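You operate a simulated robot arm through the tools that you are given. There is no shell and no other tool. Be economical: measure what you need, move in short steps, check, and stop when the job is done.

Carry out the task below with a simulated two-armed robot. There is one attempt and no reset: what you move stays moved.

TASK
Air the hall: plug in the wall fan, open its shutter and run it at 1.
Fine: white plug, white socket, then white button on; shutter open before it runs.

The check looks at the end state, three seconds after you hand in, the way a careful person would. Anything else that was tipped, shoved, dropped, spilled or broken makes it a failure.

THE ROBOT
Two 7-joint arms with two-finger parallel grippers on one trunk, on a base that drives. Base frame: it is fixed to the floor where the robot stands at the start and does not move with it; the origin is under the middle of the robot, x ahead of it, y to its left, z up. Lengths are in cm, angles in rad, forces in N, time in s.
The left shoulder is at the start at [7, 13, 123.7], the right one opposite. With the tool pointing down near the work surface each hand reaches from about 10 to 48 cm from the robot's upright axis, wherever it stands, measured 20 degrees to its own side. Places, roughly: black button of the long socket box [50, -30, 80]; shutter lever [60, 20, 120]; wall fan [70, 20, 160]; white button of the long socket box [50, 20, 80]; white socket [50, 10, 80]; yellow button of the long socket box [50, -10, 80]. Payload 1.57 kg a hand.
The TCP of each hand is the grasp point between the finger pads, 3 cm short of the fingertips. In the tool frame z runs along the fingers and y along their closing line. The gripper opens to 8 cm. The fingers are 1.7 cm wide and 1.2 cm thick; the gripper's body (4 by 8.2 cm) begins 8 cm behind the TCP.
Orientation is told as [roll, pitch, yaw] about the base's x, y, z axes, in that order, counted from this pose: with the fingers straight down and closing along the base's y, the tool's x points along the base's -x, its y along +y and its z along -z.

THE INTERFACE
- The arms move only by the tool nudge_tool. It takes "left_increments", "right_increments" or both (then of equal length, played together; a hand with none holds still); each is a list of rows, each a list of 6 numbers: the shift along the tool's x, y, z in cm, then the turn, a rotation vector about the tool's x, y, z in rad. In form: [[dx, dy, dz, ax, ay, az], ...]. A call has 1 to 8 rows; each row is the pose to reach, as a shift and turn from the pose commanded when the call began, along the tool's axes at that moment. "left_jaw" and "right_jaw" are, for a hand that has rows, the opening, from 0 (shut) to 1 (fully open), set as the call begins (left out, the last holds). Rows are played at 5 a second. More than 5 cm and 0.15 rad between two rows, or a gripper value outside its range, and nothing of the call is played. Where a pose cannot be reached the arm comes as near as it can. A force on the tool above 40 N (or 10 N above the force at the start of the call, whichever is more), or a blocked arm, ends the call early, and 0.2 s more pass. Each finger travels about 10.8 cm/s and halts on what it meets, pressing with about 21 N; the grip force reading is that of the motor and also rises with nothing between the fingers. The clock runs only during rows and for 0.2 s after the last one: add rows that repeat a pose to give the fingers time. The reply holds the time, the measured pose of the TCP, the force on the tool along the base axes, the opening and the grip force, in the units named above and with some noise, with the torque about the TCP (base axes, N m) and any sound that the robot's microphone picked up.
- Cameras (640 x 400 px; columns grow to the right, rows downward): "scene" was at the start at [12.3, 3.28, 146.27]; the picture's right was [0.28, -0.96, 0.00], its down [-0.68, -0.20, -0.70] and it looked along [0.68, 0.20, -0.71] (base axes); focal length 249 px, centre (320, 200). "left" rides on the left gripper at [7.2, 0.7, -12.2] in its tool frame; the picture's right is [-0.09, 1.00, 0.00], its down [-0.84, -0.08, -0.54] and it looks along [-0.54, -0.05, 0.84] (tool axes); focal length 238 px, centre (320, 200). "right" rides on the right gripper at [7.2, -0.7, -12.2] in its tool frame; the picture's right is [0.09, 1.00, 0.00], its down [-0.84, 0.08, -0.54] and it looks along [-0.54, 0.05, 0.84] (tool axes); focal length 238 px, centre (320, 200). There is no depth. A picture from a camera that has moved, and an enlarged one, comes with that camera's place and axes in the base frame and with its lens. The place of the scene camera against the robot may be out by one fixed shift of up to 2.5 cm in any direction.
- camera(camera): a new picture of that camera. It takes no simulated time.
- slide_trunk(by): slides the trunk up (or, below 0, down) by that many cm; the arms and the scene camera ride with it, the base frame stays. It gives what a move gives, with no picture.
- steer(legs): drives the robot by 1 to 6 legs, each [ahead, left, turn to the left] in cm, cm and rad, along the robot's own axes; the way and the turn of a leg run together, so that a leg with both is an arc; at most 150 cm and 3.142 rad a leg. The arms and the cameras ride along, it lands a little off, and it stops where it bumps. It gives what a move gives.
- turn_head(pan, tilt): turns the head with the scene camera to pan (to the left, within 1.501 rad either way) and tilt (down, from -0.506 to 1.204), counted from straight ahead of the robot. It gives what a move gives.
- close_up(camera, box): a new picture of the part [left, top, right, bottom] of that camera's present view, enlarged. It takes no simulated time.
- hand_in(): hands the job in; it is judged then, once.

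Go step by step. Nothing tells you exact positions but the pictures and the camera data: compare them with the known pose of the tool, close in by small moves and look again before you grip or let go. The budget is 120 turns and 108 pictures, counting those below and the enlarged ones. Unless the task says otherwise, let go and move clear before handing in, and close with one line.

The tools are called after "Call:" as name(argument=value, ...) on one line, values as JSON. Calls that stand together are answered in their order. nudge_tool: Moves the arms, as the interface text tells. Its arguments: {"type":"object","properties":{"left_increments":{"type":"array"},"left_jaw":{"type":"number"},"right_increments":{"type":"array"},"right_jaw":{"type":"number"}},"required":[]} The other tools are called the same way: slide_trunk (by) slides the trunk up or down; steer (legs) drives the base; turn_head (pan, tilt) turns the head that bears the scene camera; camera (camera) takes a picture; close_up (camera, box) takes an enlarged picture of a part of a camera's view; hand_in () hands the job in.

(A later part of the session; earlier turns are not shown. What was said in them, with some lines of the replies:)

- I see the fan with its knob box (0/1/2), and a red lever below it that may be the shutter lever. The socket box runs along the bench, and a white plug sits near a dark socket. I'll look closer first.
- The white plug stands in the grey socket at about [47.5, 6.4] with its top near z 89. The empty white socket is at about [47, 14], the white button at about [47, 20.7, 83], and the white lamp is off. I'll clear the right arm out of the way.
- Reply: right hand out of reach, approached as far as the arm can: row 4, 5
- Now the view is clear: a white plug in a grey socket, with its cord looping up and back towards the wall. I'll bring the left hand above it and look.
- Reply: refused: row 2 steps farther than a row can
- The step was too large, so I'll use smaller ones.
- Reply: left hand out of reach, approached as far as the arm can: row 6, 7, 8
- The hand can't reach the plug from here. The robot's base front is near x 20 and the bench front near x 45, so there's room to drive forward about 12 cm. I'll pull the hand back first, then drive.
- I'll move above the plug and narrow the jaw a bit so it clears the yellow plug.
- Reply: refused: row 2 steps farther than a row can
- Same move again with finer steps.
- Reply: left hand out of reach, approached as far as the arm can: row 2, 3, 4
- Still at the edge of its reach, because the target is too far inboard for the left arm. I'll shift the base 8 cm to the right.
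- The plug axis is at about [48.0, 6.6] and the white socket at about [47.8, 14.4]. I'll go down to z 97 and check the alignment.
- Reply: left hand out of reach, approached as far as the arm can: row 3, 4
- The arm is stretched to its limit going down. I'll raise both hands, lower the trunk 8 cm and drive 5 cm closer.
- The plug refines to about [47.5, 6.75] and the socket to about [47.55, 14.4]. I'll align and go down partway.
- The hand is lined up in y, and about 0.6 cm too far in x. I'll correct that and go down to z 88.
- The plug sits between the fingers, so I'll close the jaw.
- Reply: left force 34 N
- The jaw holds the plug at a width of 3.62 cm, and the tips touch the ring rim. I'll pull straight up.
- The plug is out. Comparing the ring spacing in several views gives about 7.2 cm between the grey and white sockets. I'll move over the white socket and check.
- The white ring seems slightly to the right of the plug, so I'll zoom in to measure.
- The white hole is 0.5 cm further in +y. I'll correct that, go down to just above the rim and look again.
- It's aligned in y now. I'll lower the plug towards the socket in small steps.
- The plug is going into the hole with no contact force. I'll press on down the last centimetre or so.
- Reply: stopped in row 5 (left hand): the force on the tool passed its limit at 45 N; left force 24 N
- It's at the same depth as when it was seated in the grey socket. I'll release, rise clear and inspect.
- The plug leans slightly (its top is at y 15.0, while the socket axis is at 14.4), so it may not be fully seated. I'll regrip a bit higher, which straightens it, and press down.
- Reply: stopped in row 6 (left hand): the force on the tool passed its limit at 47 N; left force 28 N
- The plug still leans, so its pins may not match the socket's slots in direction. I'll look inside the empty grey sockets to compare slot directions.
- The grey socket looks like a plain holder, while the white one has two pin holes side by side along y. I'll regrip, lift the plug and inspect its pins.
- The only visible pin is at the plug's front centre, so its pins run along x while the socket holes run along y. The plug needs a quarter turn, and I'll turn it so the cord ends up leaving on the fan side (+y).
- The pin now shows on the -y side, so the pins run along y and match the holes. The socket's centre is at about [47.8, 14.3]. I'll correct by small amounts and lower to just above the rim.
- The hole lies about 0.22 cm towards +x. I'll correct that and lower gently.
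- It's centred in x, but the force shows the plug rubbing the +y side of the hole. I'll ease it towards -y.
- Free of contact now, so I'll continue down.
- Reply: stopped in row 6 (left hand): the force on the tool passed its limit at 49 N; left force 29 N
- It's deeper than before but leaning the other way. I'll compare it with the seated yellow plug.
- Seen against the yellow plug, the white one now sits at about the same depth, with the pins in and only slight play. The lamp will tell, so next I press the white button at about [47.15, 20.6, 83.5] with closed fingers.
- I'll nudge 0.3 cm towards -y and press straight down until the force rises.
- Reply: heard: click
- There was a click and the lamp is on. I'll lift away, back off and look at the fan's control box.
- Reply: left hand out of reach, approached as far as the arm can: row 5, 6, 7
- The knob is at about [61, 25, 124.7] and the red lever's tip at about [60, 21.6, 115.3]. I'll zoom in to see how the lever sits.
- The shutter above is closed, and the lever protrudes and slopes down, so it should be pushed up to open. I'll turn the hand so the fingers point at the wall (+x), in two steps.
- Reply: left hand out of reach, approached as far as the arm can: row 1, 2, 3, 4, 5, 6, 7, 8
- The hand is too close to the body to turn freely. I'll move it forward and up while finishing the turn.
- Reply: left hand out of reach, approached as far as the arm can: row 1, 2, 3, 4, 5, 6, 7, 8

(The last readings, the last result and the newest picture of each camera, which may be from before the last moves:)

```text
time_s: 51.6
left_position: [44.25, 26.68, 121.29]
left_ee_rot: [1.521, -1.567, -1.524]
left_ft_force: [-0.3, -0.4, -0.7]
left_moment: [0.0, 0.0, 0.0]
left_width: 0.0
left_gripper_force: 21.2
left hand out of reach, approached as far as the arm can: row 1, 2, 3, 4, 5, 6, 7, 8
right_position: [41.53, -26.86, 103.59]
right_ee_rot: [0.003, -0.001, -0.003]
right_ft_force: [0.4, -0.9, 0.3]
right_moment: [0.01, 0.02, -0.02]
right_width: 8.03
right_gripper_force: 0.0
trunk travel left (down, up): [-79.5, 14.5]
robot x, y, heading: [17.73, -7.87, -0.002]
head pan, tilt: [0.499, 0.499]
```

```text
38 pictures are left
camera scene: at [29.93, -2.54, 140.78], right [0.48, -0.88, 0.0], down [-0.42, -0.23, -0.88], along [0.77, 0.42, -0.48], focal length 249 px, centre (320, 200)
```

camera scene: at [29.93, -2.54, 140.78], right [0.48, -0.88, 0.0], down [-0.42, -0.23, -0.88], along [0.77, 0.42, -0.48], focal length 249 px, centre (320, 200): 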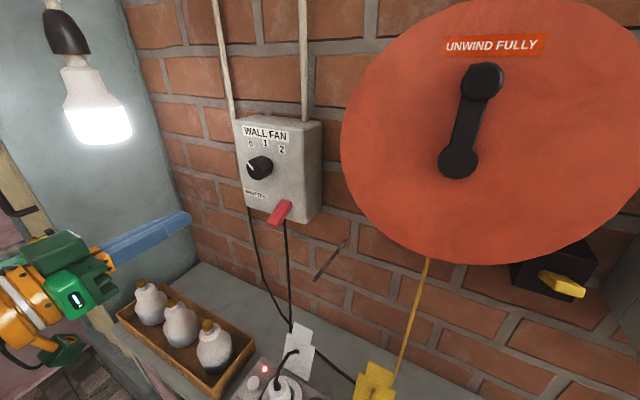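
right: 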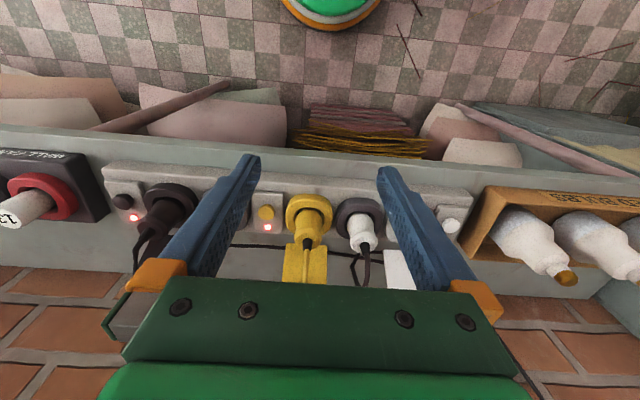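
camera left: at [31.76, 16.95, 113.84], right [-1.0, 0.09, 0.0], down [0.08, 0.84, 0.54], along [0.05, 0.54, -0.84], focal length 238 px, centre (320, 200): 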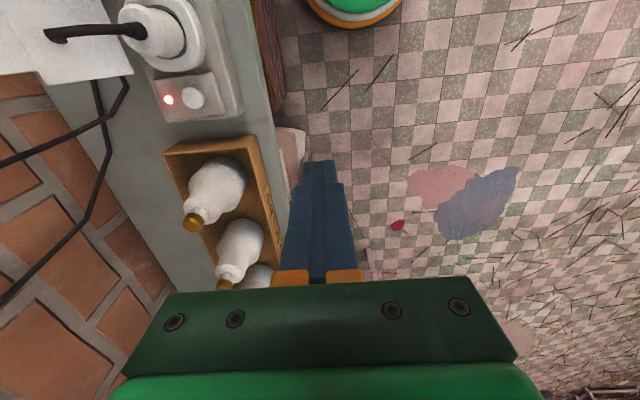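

The fingers now point at the wall. I'll move to just in front of and below the lever and look with the hand camera.

Call:
nudge_tool(left_increments=[[2, -1.2, 1.5, 0, 0, 0], [4, -2.5, 3, 0, 0, 0], [6, -3.7, 4.5, 0, 0, 0], [8, -5, 6, 0, 0, 0], [9.5, -5, 7, 0, 0, 0], [9.5, -5, 7, 0, 0, 0]])

Call:
camera(camera="left")

Call:
camera(camera="scene")

```text
time_s: 53.0
left_position: [52.91, 25.1, 110.54]
left_ee_rot: [1.52, -1.568, -1.523]
left_ft_force: [-0.6, -0.1, 0.1]
left_moment: [0.01, -0.02, 0.01]
left_width: 0.0
left_gripper_force: 21.1
left hand out of reach, approached as far as the arm can: row 1, 2, 3, 4, 5, 6
right_position: [41.54, -26.92, 103.68]
right_ee_rot: [0.002, 0.0, -0.002]
right_ft_force: [0.3, -0.2, -0.6]
right_moment: [-0.03, -0.01, -0.01]
right_width: 8.02
right_gripper_force: 0.1
trunk travel left (down, up): [-79.5, 14.5]
robot x, y, heading: [17.21, -7.94, 0.0]
head pan, tilt: [0.499, 0.499]
```

```text
37 pictures are left
camera left: at [40.77, 25.75, 103.32], right [0.0, 1.0, 0.1], down [-0.54, -0.08, 0.84], along [0.84, -0.05, 0.54], focal length 238 px, centre (320, 200)
```

left: 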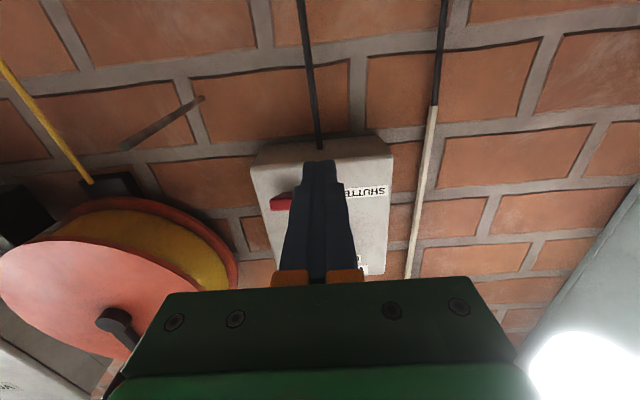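

```text
36 pictures are left
camera scene: at [29.91, -2.54, 140.78], right [0.48, -0.88, 0.0], down [-0.42, -0.23, -0.88], along [0.77, 0.42, -0.48], focal length 249 px, centre (320, 200)
```

scene: 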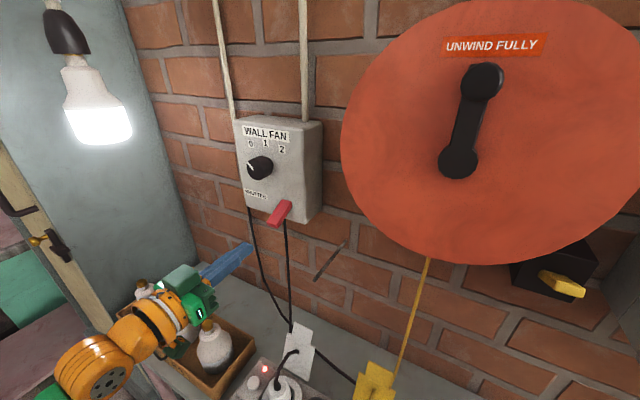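

With the hand horizontal, the wrist is too close to the body. I'll back the robot off 14 cm and re-approach.

Call:
steer(legs=[[-14, 0, 0]])

Call:
nudge_tool(left_increments=[[0, -1, 2, 0, 0, 0], [0, -2, 4.5, 0, 0, 0], [0, -3, 7, 0, 0, 0], [0, -3.8, 9.5, 0, 0, 0], [0, -3.8, 12, 0, 0, 0], [0, -3.8, 14, 0, 0, 0], [0, -3.8, 14, 0, 0, 0]])

Call:
camera(camera="left")

Call:
camera(camera="scene")

```text
time_s: 54.3
left_position: [39.22, 25.06, 110.42]
left_ee_rot: [0.814, -1.565, -0.819]
left_ft_force: [0.8, 0.1, -0.2]
left_moment: [-0.02, -0.03, 0.03]
left_width: 0.0
left_gripper_force: 21.0
right_position: [27.88, -26.76, 103.52]
right_ee_rot: [0.002, 0.004, 0.001]
right_ft_force: [0.4, 0.4, -0.2]
right_moment: [0.01, 0.01, -0.04]
right_width: 8.01
right_gripper_force: 0.0
trunk travel left (down, up): [-79.5, 14.5]
robot x, y, heading: [3.43, -8.02, -0.003]
head pan, tilt: [0.499, 0.499]
```

```text
time_s: 55.9
left_position: [53.03, 21.25, 110.5]
left_ee_rot: [1.428, -1.565, -1.43]
left_ft_force: [0.3, 0.5, 0.3]
left_moment: [0.0, 0.0, 0.03]
left_width: 0.0
left_gripper_force: 20.8
left hand out of reach, approached as far as the arm can: row 3
right_position: [27.66, -26.82, 103.67]
right_ee_rot: [0.001, -0.002, 0.0]
right_ft_force: [0.1, -0.1, 0.4]
right_moment: [-0.02, 0.01, -0.01]
right_width: 8.02
right_gripper_force: 0.0
trunk travel left (down, up): [-79.5, 14.5]
robot x, y, heading: [3.58, -7.66, -0.002]
head pan, tilt: [0.499, 0.499]
```

```text
35 pictures are left
camera left: at [40.92, 22.0, 103.3], right [0.0, 1.0, 0.1], down [-0.54, -0.08, 0.84], along [0.84, -0.05, 0.54], focal length 238 px, centre (320, 200)
```

left: 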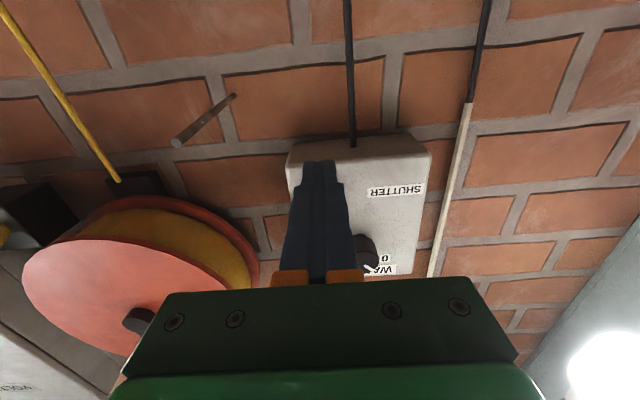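

```text
34 pictures are left
camera scene: at [16.02, -2.54, 140.77], right [0.48, -0.88, 0.0], down [-0.42, -0.23, -0.88], along [0.77, 0.42, -0.48], focal length 249 px, centre (320, 200)
```

scene: 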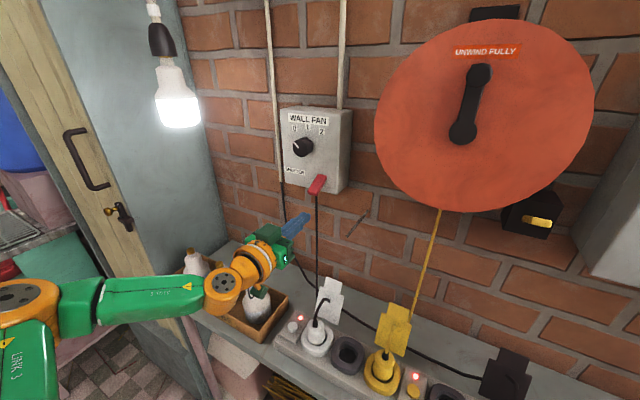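

The fingers are in line with the lever in y. I'll advance so the tips are just under the lever.

Call:
nudge_tool(left_increments=[[0, 0.1, 1.5, 0, 0, 0], [0, 0.1, 3, 0, 0, 0], [0, 0.1, 4.4, 0, 0, 0], [0, 0.1, 4.4, 0, 0, 0]])

Call:
close_up(camera="left", box=[220, 100, 440, 290])

Call:
close_up(camera="scene", box=[240, 90, 400, 250])

```text
time_s: 56.9
left_position: [57.51, 21.33, 110.51]
left_ee_rot: [1.278, -1.567, -1.279]
left_ft_force: [1.0, 1.0, 0.1]
left_moment: [-0.01, -0.02, 0.02]
left_width: 0.01
left_gripper_force: 20.9
right_position: [27.71, -26.75, 103.6]
right_ee_rot: [0.002, 0.0, 0.0]
right_ft_force: [0.3, 0.2, 0.5]
right_moment: [0.02, -0.01, -0.02]
right_width: 8.0
right_gripper_force: 0.1
trunk travel left (down, up): [-79.5, 14.5]
robot x, y, heading: [3.76, -7.97, -0.003]
head pan, tilt: [0.499, 0.499]
```

```text
2.11 times, centred on (330, 195) of left
camera zoom: at [45.28, 22.01, 103.3], right [0.0, 1.0, 0.1], down [-0.54, -0.08, 0.84], along [0.84, -0.05, 0.54], focal length 502 px, centre (299, 210)
```

zoom: 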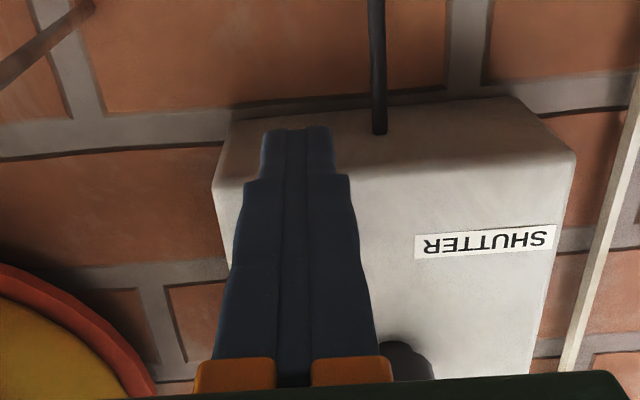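

```text
2.50 times, centred on (320, 170) of scene
camera zoom: at [16.03, -2.53, 140.77], right [0.48, -0.88, 0.0], down [-0.42, -0.23, -0.88], along [0.77, 0.42, -0.48], focal length 623 px, centre (320, 275)
```

zoom: 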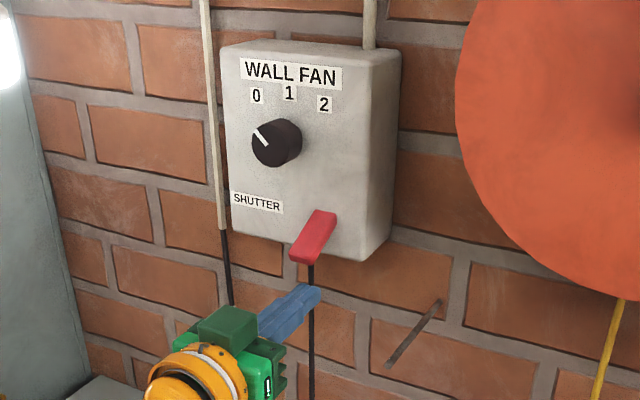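

The fingertips are right beneath the lever, so I'll lift.

Call:
nudge_tool(left_increments=[[-1.2, 0, 0, 0, 0, 0], [-2.4, 0, 0, 0, 0, 0], [-3.6, 0, 0, 0, 0, 0], [-4.8, 0, 0, 0, 0, 0], [-6, 0, 0, 0, 0, 0], [-7, 0, 0, 0, 0, 0], [-8, 0, 0, 0, 0, 0], [-8.5, 0, 0, 0, 0, 0]])

Call:
close_up(camera="scene", box=[240, 90, 400, 250])

```text
time_s: 58.4
left_position: [57.45, 21.24, 116.84]
left_ee_rot: [-0.01, -1.548, 0.007]
left_ft_force: [-2.5, 1.2, -7.1]
left_moment: [-0.06, 0.2, -0.04]
left_width: 0.0
left_gripper_force: 21.0
right_position: [27.7, -26.7, 103.65]
right_ee_rot: [0.0, 0.001, 0.0]
right_ft_force: [0.2, -0.9, 0.1]
right_moment: [-0.02, 0.01, 0.0]
right_width: 7.99
right_gripper_force: 0.0
trunk travel left (down, up): [-79.5, 14.5]
robot x, y, heading: [3.72, -7.9, -0.002]
head pan, tilt: [0.499, 0.499]
stopped in row 7 (left hand): the force on the tool passed its limit at 48 N (the readings are from after the stop); the commanded pose is now the measured one
```

```text
2.50 times, centred on (320, 170) of scene
camera zoom: at [16.05, -2.42, 140.77], right [0.48, -0.88, 0.0], down [-0.42, -0.23, -0.88], along [0.77, 0.42, -0.48], focal length 623 px, centre (320, 275)
```

zoom: 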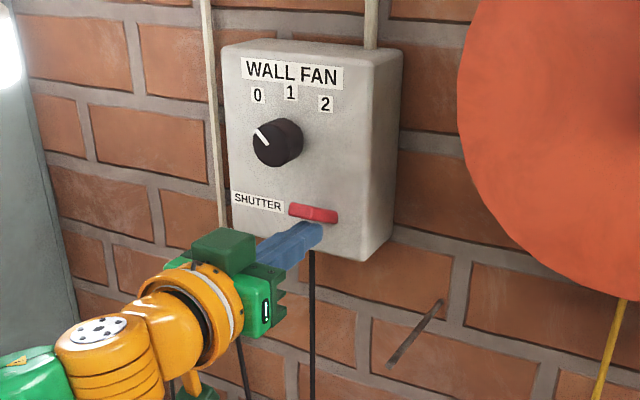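

The lever rose and then met resistance. I'll check the shutter.

Call:
turn_head(pan=0.5, tilt=-0.25)

Call:
camera(camera="scene")

Call:
camera(camera="left")

```text
time_s: 59.5
left_position: [57.48, 21.23, 116.69]
left_ee_rot: [-0.016, -1.55, 0.011]
left_ft_force: [-7.4, -2.3, -16.2]
left_moment: [0.13, 0.39, 0.18]
left_width: 0.03
left_gripper_force: 21.1
right_position: [27.74, -26.76, 103.65]
right_ee_rot: [-0.001, 0.002, 0.001]
right_ft_force: [-0.4, -1.4, 0.6]
right_moment: [-0.01, 0.01, 0.03]
right_width: 7.99
right_gripper_force: 0.0
trunk travel left (down, up): [-79.5, 14.5]
robot x, y, heading: [3.53, -7.87, 0.004]
head pan, tilt: [0.499, -0.25]
```

```text
30 pictures are left
camera scene: at [15.19, -2.83, 147.5], right [0.48, -0.88, 0.0], down [0.22, 0.12, -0.97], along [0.85, 0.47, 0.25], focal length 249 px, centre (320, 200)
```

scene: 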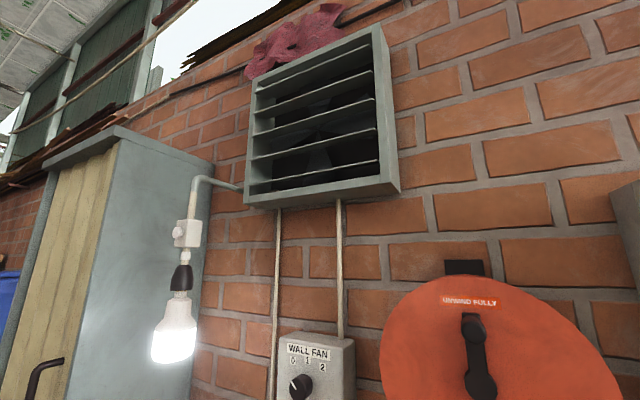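

```text
29 pictures are left
camera left: at [45.16, 21.97, 109.91], right [0.01, 1.0, 0.09], down [-0.52, -0.07, 0.85], along [0.85, -0.05, 0.52], focal length 238 px, centre (320, 200)
```

left: 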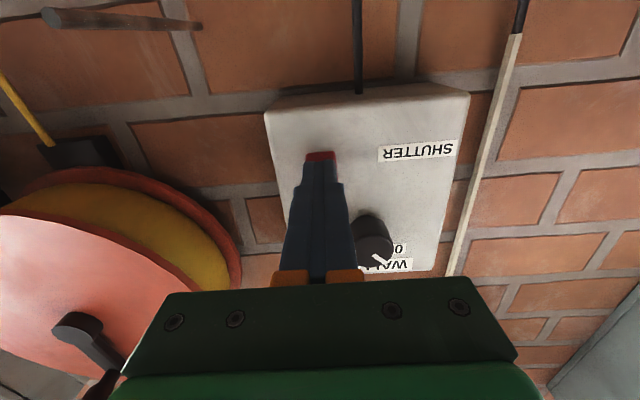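

The shutter slats are open. I'll drop slightly off the lever, back out and line up in front of the knob with the jaw open.

Call:
nudge_tool(left_increments=[[1.0, 0, 0, 0, 0, 0], [1.0, 0, -3, 0, 0, 0], [1.0, 0, -6.5, 0, 0, 0], [-1.5, 1, -8, 0, -0.01, 0], [-4.5, 2.5, -8, 0, -0.02, 0], [-7.5, 3.9, -8, 0, -0.02, 0], [-7.5, 3.9, -8, 0, -0.02, 0]], left_jaw=0)

Call:
nudge_tool(left_increments=[[0, 0, 0, 0, 0, 0], [0, 0, 0, 0, 0, 0], [0, 0, 0, 0, 0, 0]], left_jaw=0.75)

Call:
camera(camera="left")

Call:
turn_head(pan=0.5, tilt=0.25)

Call:
camera(camera="scene")

```text
time_s: 61.1
left_position: [49.71, 25.14, 124.74]
left_ee_rot: [2.216, -1.569, -2.221]
left_ft_force: [-0.3, 0.0, 0.2]
left_moment: [-0.01, 0.01, 0.0]
left_width: 0.0
left_gripper_force: 20.7
right_position: [27.57, -26.87, 103.6]
right_ee_rot: [0.001, 0.0, 0.001]
right_ft_force: [0.0, 0.6, 0.0]
right_moment: [0.01, 0.01, 0.01]
right_width: 8.01
right_gripper_force: 0.0
trunk travel left (down, up): [-79.5, 14.5]
robot x, y, heading: [3.36, -7.66, 0.001]
head pan, tilt: [0.499, -0.25]
```

```text
time_s: 61.9
left_position: [49.58, 25.14, 124.76]
left_ee_rot: [2.122, -1.568, -2.127]
left_ft_force: [0.1, 0.5, 0.0]
left_moment: [0.03, 0.01, 0.01]
left_width: 6.01
left_gripper_force: 0.0
right_position: [27.48, -26.72, 103.7]
right_ee_rot: [0.002, -0.001, 0.001]
right_ft_force: [-0.8, 0.1, -0.1]
right_moment: [0.02, 0.0, 0.04]
right_width: 7.99
right_gripper_force: 0.0
trunk travel left (down, up): [-79.5, 14.5]
robot x, y, heading: [3.53, -7.97, 0.004]
head pan, tilt: [0.499, -0.25]
```

```text
28 pictures are left
camera left: at [37.5, 25.82, 117.49], right [0.01, 1.0, 0.09], down [-0.54, -0.08, 0.84], along [0.84, -0.06, 0.54], focal length 238 px, centre (320, 200)
```

left: 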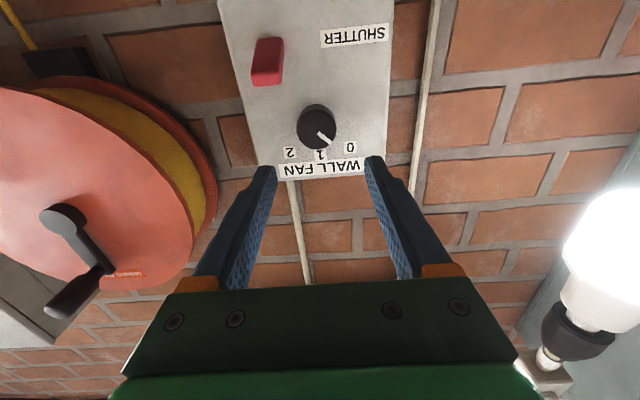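

```text
time_s: 62.8
left_position: [49.61, 25.17, 124.65]
left_ee_rot: [2.139, -1.57, -2.145]
left_ft_force: [0.0, -0.3, -0.7]
left_moment: [0.04, 0.0, -0.01]
left_width: 5.99
left_gripper_force: 0.0
right_position: [27.69, -26.85, 103.62]
right_ee_rot: [0.002, 0.001, -0.001]
right_ft_force: [-0.2, -1.1, -0.7]
right_moment: [0.0, -0.03, -0.05]
right_width: 8.02
right_gripper_force: 0.0
trunk travel left (down, up): [-79.5, 14.5]
robot x, y, heading: [3.66, -8.13, -0.002]
head pan, tilt: [0.499, 0.25]
```

```text
27 pictures are left
camera scene: at [16.22, -2.43, 143.09], right [0.48, -0.88, 0.0], down [-0.22, -0.12, -0.97], along [0.85, 0.47, -0.25], focal length 249 px, centre (320, 200)
```

scene: 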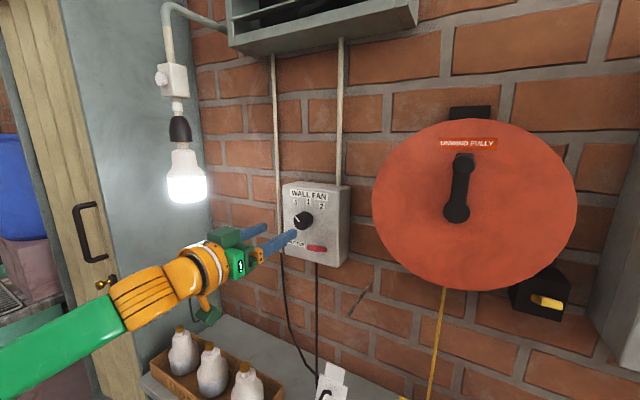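

The lever stays up and the knob is centred at about [60.8, 24.8, 124.1], pointing to 0. The marks are about 45° apart. I'll drop 0.6 cm and advance around the knob.

Call:
nudge_tool(left_increments=[[0.6, -0.1, 2, 0, 0, 0], [0.6, -0.1, 4.5, 0, 0, 0], [0.6, -0.1, 6.5, 0, 0, 0], [0.6, -0.1, 8, 0, 0, 0], [0.6, -0.1, 8, 0, 0, 0]])

Call:
camera(camera="left")

Call:
close_up(camera="scene", box=[240, 170, 368, 270])

```text
time_s: 64.0
left_position: [57.6, 24.93, 123.93]
left_ee_rot: [2.201, -1.568, -2.207]
left_ft_force: [1.0, 0.0, 0.2]
left_moment: [-0.02, 0.01, 0.0]
left_width: 6.0
left_gripper_force: 0.0
right_position: [27.7, -26.91, 103.58]
right_ee_rot: [0.001, -0.002, 0.0]
right_ft_force: [-1.0, 0.3, -0.6]
right_moment: [-0.01, 0.01, -0.04]
right_width: 8.01
right_gripper_force: 0.1
trunk travel left (down, up): [-79.5, 14.5]
robot x, y, heading: [3.59, -7.91, 0.003]
head pan, tilt: [0.499, 0.25]
```

```text
26 pictures are left
camera left: at [45.46, 25.59, 116.81], right [0.01, 1.0, 0.09], down [-0.54, -0.08, 0.84], along [0.84, -0.05, 0.54], focal length 238 px, centre (320, 200)
```

left: 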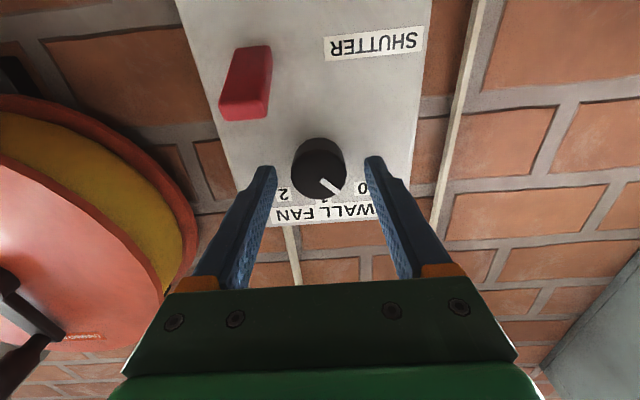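

```text
4.00 times, centred on (304, 220) of scene
camera zoom: at [16.21, -2.42, 143.09], right [0.48, -0.88, 0.0], down [-0.22, -0.12, -0.97], along [0.85, 0.46, -0.25], focal length 996 px, centre (384, 120)
```

zoom: 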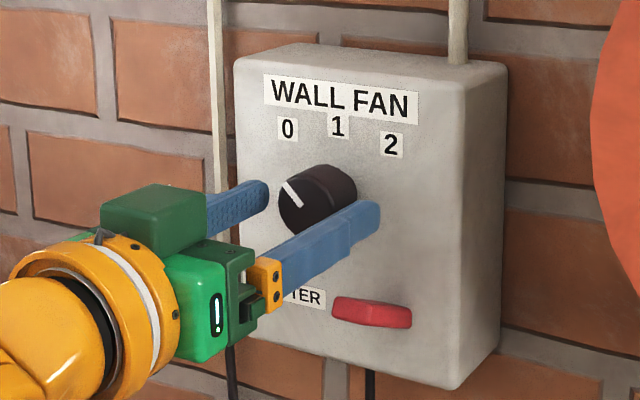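

The scene view shows the fingers about 0.5 cm below the knob axis and only just past its front. I'll raise 0.6 cm, go in another 1.2 cm and close.

Call:
nudge_tool(left_increments=[[-0.6, 0, 0, 0, 0, 0], [-0.6, 0, 0.6, 0, 0, 0], [-0.6, 0, 1.2, 0, 0, 0], [-0.6, 0, 1.2, 0, 0, 0]])

Call:
close_up(camera="scene", box=[240, 170, 368, 270])

Call:
close_up(camera="left", box=[230, 100, 410, 220])

```text
time_s: 65.0
left_position: [58.96, 24.81, 124.74]
left_ee_rot: [2.027, -1.568, -2.034]
left_ft_force: [0.4, 0.1, 0.9]
left_moment: [0.02, 0.03, 0.02]
left_width: 6.01
left_gripper_force: 0.1
right_position: [27.66, -26.76, 103.61]
right_ee_rot: [0.002, 0.0, 0.0]
right_ft_force: [0.9, -0.6, 0.6]
right_moment: [0.01, -0.04, -0.01]
right_width: 8.0
right_gripper_force: 0.0
trunk travel left (down, up): [-79.5, 14.5]
robot x, y, heading: [3.71, -8.07, 0.001]
head pan, tilt: [0.499, 0.25]
```

```text
4.00 times, centred on (304, 220) of scene
camera zoom: at [16.22, -2.43, 143.09], right [0.48, -0.88, 0.0], down [-0.22, -0.12, -0.97], along [0.85, 0.46, -0.25], focal length 996 px, centre (384, 120)
```

zoom: 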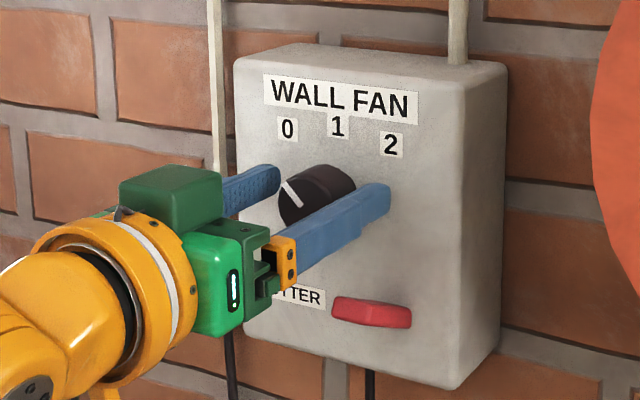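

```text
3.33 times, centred on (320, 160) of left
camera zoom: at [46.65, 25.61, 117.43], right [0.01, 1.0, 0.09], down [-0.54, -0.08, 0.84], along [0.84, -0.06, 0.54], focal length 794 px, centre (320, 333)
```

zoom: 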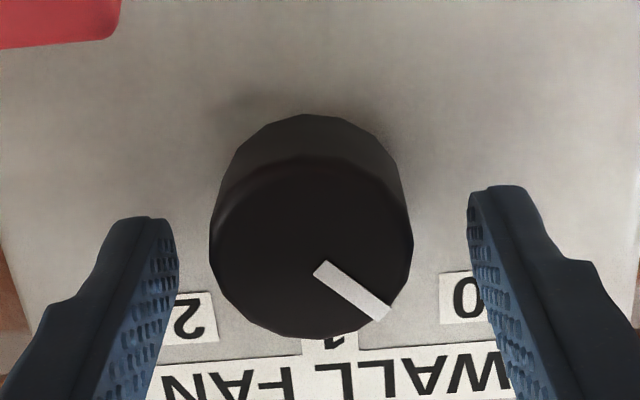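

The two views differ by half a centimetre in height, so I'll split the difference (down 0.25, y -0.15) and close on the knob.

Call:
nudge_tool(left_increments=[[0.25, -0.15, 0, 0, 0, 0], [0.25, -0.15, 0, 0, 0, 0]])

Call:
nudge_tool(left_increments=[[0, 0, 0, 0, 0, 0], [0, 0, 0, 0, 0, 0], [0, 0, 0, 0, 0, 0]], left_jaw=0.3)

Call:
close_up(camera="left", box=[230, 100, 410, 220])

```text
time_s: 65.6
left_position: [58.91, 24.73, 124.24]
left_ee_rot: [2.29, -1.57, -2.294]
left_ft_force: [0.6, -0.3, -0.9]
left_moment: [-0.01, -0.01, 0.0]
left_width: 5.98
left_gripper_force: 0.1
right_position: [27.54, -26.77, 103.54]
right_ee_rot: [0.001, 0.001, 0.0]
right_ft_force: [-0.1, -0.1, -0.1]
right_moment: [0.01, 0.02, 0.01]
right_width: 8.01
right_gripper_force: 0.1
trunk travel left (down, up): [-79.5, 14.5]
robot x, y, heading: [4.1, -7.82, -0.002]
head pan, tilt: [0.499, 0.25]
```

```text
time_s: 66.4
left_position: [58.72, 24.8, 124.32]
left_ee_rot: [2.332, -1.57, -2.338]
left_ft_force: [0.7, 0.8, 1.5]
left_moment: [0.03, 0.09, 0.09]
left_width: 3.7
left_gripper_force: 43.4
right_position: [27.69, -26.84, 103.66]
right_ee_rot: [0.0, 0.001, 0.0]
right_ft_force: [-0.2, 0.5, 0.5]
right_moment: [-0.01, 0.02, -0.01]
right_width: 8.01
right_gripper_force: 0.0
trunk travel left (down, up): [-79.5, 14.5]
robot x, y, heading: [3.56, -8.29, -0.0]
head pan, tilt: [0.499, 0.25]
```

```text
3.33 times, centred on (320, 160) of left
camera zoom: at [46.66, 25.5, 117.2], right [0.01, 1.0, 0.09], down [-0.54, -0.08, 0.84], along [0.84, -0.05, 0.54], focal length 794 px, centre (320, 333)
```

zoom: 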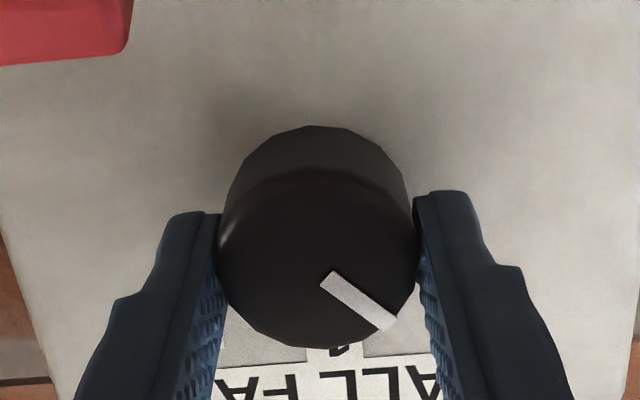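

The grip is good, at a width of 3.7 cm. I'll turn clockwise as seen from the robot, about 0.79 rad.

Call:
nudge_tool(left_increments=[[0, 0, 0, 0, 0, 0.12], [0, 0, 0, 0, 0, 0.24], [0, 0, 0, 0, 0, 0.36], [0, 0, 0, 0, 0, 0.48], [0, 0, 0, 0, 0, 0.6], [0, 0, 0, 0, 0, 0.72], [0, 0, 0, 0, 0, 0.8]])

Call:
close_up(camera="left", box=[230, 100, 410, 220])

Call:
close_up(camera="scene", box=[240, 170, 368, 270])

```text
time_s: 68.0
left_position: [58.79, 24.6, 124.26]
left_ee_rot: [1.565, -0.766, -1.573]
left_ft_force: [-9.3, -7.2, -18.3]
left_moment: [-0.07, 0.44, -0.23]
left_width: 3.72
left_gripper_force: 43.5
right_position: [27.62, -27.07, 103.68]
right_ee_rot: [0.005, 0.0, -0.001]
right_ft_force: [-0.4, -0.6, 0.5]
right_moment: [-0.01, -0.02, 0.02]
right_width: 7.99
right_gripper_force: 0.1
trunk travel left (down, up): [-79.5, 14.5]
robot x, y, heading: [3.29, -7.83, 0.007]
head pan, tilt: [0.499, 0.25]
```

```text
3.33 times, centred on (320, 160) of left
camera zoom: at [46.67, 30.22, 119.83], right [0.01, 0.62, 0.78], down [-0.54, -0.65, 0.53], along [0.84, -0.43, 0.34], focal length 794 px, centre (320, 333)
```

zoom: 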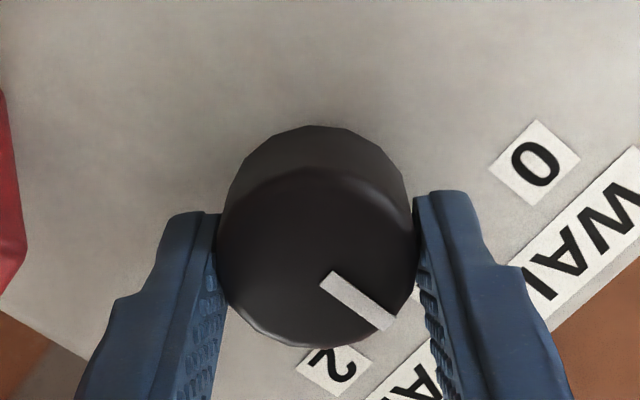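

```text
4.00 times, centred on (304, 220) of scene
camera zoom: at [16.2, -2.62, 143.07], right [0.48, -0.88, 0.0], down [-0.22, -0.12, -0.97], along [0.85, 0.47, -0.25], focal length 996 px, centre (384, 120)
```

zoom: 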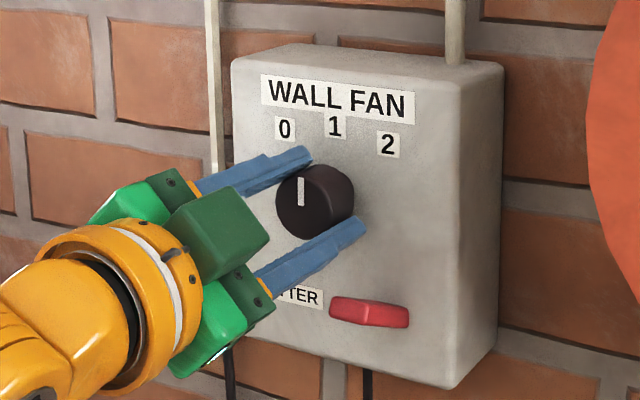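

The indicator now points up at 1. I'll release, back off straight and check the fan.

Call:
nudge_tool(left_increments=[[0, 0, 0, 0, 0, 0], [0, 0, 0, 0, 0, 0], [0, 0, -2, 0, 0, 0], [0, 0, -4, 0, 0, 0], [0, 0, -7, 0, 0, 0], [0, 0, -10, 0, 0, 0], [0, 0, -10, 0, 0, 0]], left_jaw=0.75)

Call:
camera(camera="left")

Call:
turn_head(pan=0.5, tilt=-0.1)

Call:
camera(camera="scene")

```text
time_s: 69.6
left_position: [48.88, 24.74, 124.41]
left_ee_rot: [1.572, -0.77, -1.576]
left_ft_force: [-0.7, 0.0, 0.2]
left_moment: [-0.03, -0.01, -0.01]
left_width: 6.0
left_gripper_force: 0.1
right_position: [27.8, -26.81, 103.63]
right_ee_rot: [0.0, 0.001, 0.0]
right_ft_force: [-0.1, 0.6, -0.5]
right_moment: [0.01, 0.02, -0.01]
right_width: 8.0
right_gripper_force: 0.0
trunk travel left (down, up): [-79.5, 14.5]
robot x, y, heading: [3.6, -7.99, -0.001]
head pan, tilt: [0.499, 0.25]
```

```text
19 pictures are left
camera left: at [36.73, 30.44, 119.89], right [0.0, 0.63, 0.78], down [-0.55, -0.65, 0.53], along [0.84, -0.43, 0.34], focal length 238 px, centre (320, 200)
```

left: 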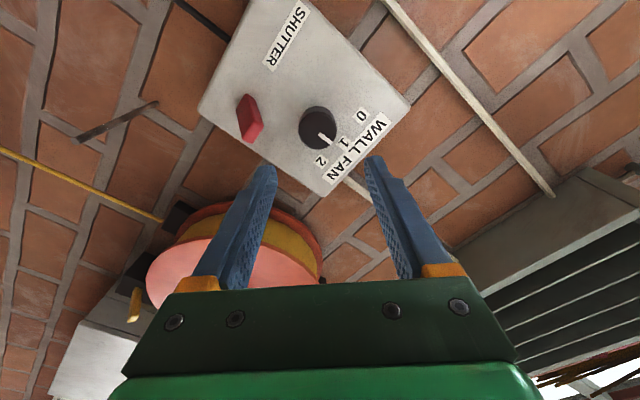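

```text
time_s: 70.5
left_position: [48.68, 24.87, 124.49]
left_ee_rot: [1.572, -0.77, -1.576]
left_ft_force: [0.0, 0.5, 0.1]
left_moment: [0.0, 0.03, 0.0]
left_width: 5.99
left_gripper_force: 0.1
right_position: [27.68, -26.85, 103.49]
right_ee_rot: [0.003, 0.0, -0.001]
right_ft_force: [-0.3, -0.6, -0.4]
right_moment: [-0.03, 0.03, 0.03]
right_width: 8.01
right_gripper_force: 0.1
trunk travel left (down, up): [-79.5, 14.5]
robot x, y, heading: [3.51, -7.65, 0.0]
head pan, tilt: [0.499, -0.099]
```

```text
18 pictures are left
camera scene: at [15.68, -2.72, 146.26], right [0.48, -0.88, 0.0], down [0.09, 0.05, -1.0], along [0.87, 0.48, 0.1], focal length 249 px, centre (320, 200)
```

scene: 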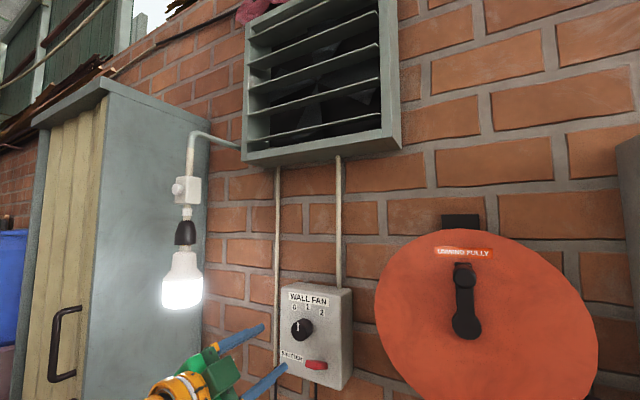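

The knob is at 1. To see whether the blades turn, I'll take two zooms with some time between them.

Call:
close_up(camera="scene", box=[230, 0, 410, 170])

Call:
nudge_tool(left_increments=[[0, 0, -0.5, 0, 0, 0], [0, 0, -1, 0, 0, 0]])

Call:
close_up(camera="scene", box=[230, 0, 410, 170])

```text
2.35 times, centred on (320, 85) of scene
camera zoom: at [15.68, -2.72, 146.26], right [0.48, -0.88, 0.0], down [0.09, 0.05, -1.0], along [0.87, 0.48, 0.1], focal length 586 px, centre (320, 471)
```

zoom: 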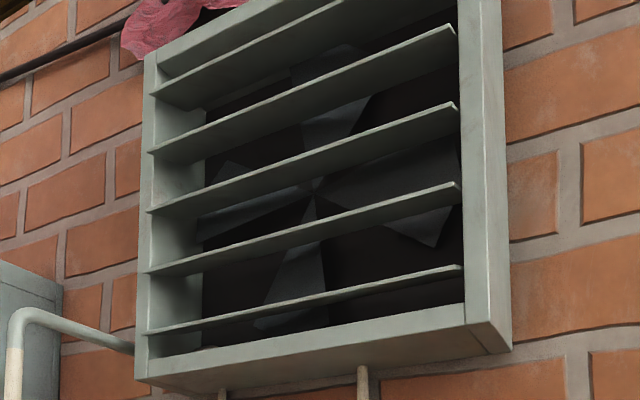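

```text
time_s: 71.0
left_position: [47.74, 24.79, 124.37]
left_ee_rot: [1.572, -0.77, -1.578]
left_ft_force: [-0.2, 0.4, 0.9]
left_moment: [0.02, -0.02, 0.0]
left_width: 5.98
left_gripper_force: 0.0
right_position: [27.59, -26.93, 103.75]
right_ee_rot: [0.001, -0.001, 0.001]
right_ft_force: [-0.8, 0.0, 1.3]
right_moment: [-0.01, 0.0, 0.0]
right_width: 8.03
right_gripper_force: 0.0
trunk travel left (down, up): [-79.5, 14.5]
robot x, y, heading: [3.46, -7.46, 0.002]
head pan, tilt: [0.499, -0.099]
```

```text
2.35 times, centred on (320, 85) of scene
camera zoom: at [15.63, -2.74, 146.27], right [0.48, -0.88, 0.0], down [0.09, 0.05, -0.99], along [0.87, 0.48, 0.1], focal length 586 px, centre (320, 471)
```

zoom: 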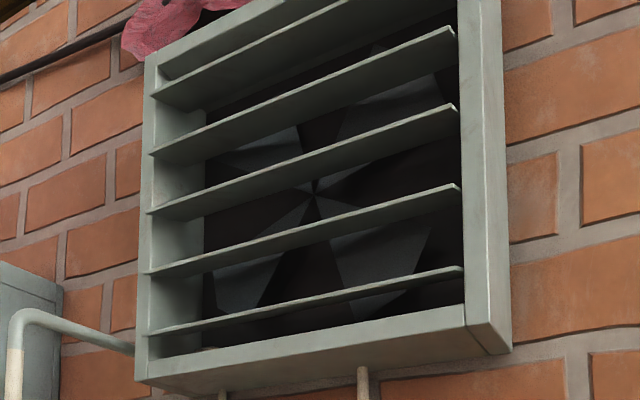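

The blades have moved, so the fan is running. I'll back the hand off further and check the bench one last time.

Call:
nudge_tool(left_increments=[[0, 0, -2, 0, 0, 0], [0, 0, -4, 0, 0, 0], [0, 0, -6, 0, 0, 0]])

Call:
turn_head(pan=0.35, tilt=0.5)

Call:
camera(camera="scene")

```text
time_s: 71.8
left_position: [41.77, 24.91, 124.4]
left_ee_rot: [1.572, -0.771, -1.578]
left_ft_force: [0.2, 0.0, 0.2]
left_moment: [0.01, -0.01, -0.01]
left_width: 5.99
left_gripper_force: 0.1
right_position: [27.58, -26.79, 103.58]
right_ee_rot: [0.002, 0.0, -0.001]
right_ft_force: [-0.2, -0.8, 0.3]
right_moment: [0.01, -0.03, -0.01]
right_width: 7.97
right_gripper_force: 0.1
trunk travel left (down, up): [-79.5, 14.5]
robot x, y, heading: [3.73, -7.73, -0.003]
head pan, tilt: [0.499, -0.099]
```

```text
time_s: 72.8
left_position: [41.82, 24.86, 124.35]
left_ee_rot: [1.572, -0.77, -1.578]
left_ft_force: [0.6, -0.2, -0.7]
left_moment: [0.01, -0.03, 0.0]
left_width: 6.0
left_gripper_force: 0.0
right_position: [27.59, -26.79, 103.64]
right_ee_rot: [0.001, 0.0, 0.002]
right_ft_force: [0.5, -0.4, 0.5]
right_moment: [0.0, -0.03, 0.02]
right_width: 7.98
right_gripper_force: 0.0
trunk travel left (down, up): [-79.5, 14.5]
robot x, y, heading: [3.61, -8.16, 0.001]
head pan, tilt: [0.351, 0.499]
```

```text
15 pictures are left
camera scene: at [16.57, -3.77, 140.78], right [0.34, -0.94, 0.0], down [-0.45, -0.16, -0.88], along [0.82, 0.3, -0.48], focal length 249 px, centre (320, 200)
```

scene: 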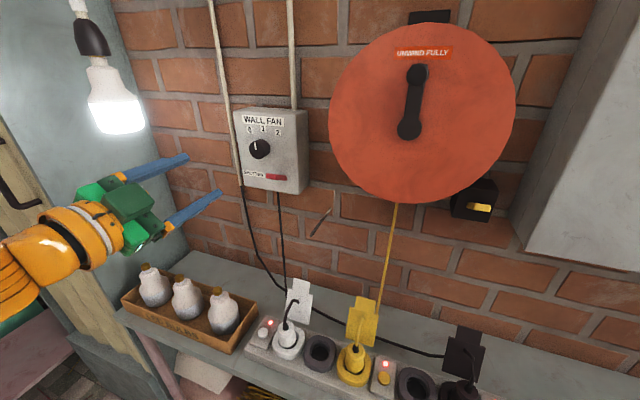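

Everything is in place: the plug is in the white socket with its lamp lit, the shutter lever is up, the knob is at 1 and the fan is running. Nothing else was disturbed, so I'm handing in.

Call:
hand_in()

```text
The job is handed in.
```

The wall fan is plugged into the white socket and switched on at the white button, and it is running at 1; its shutter was opened first.
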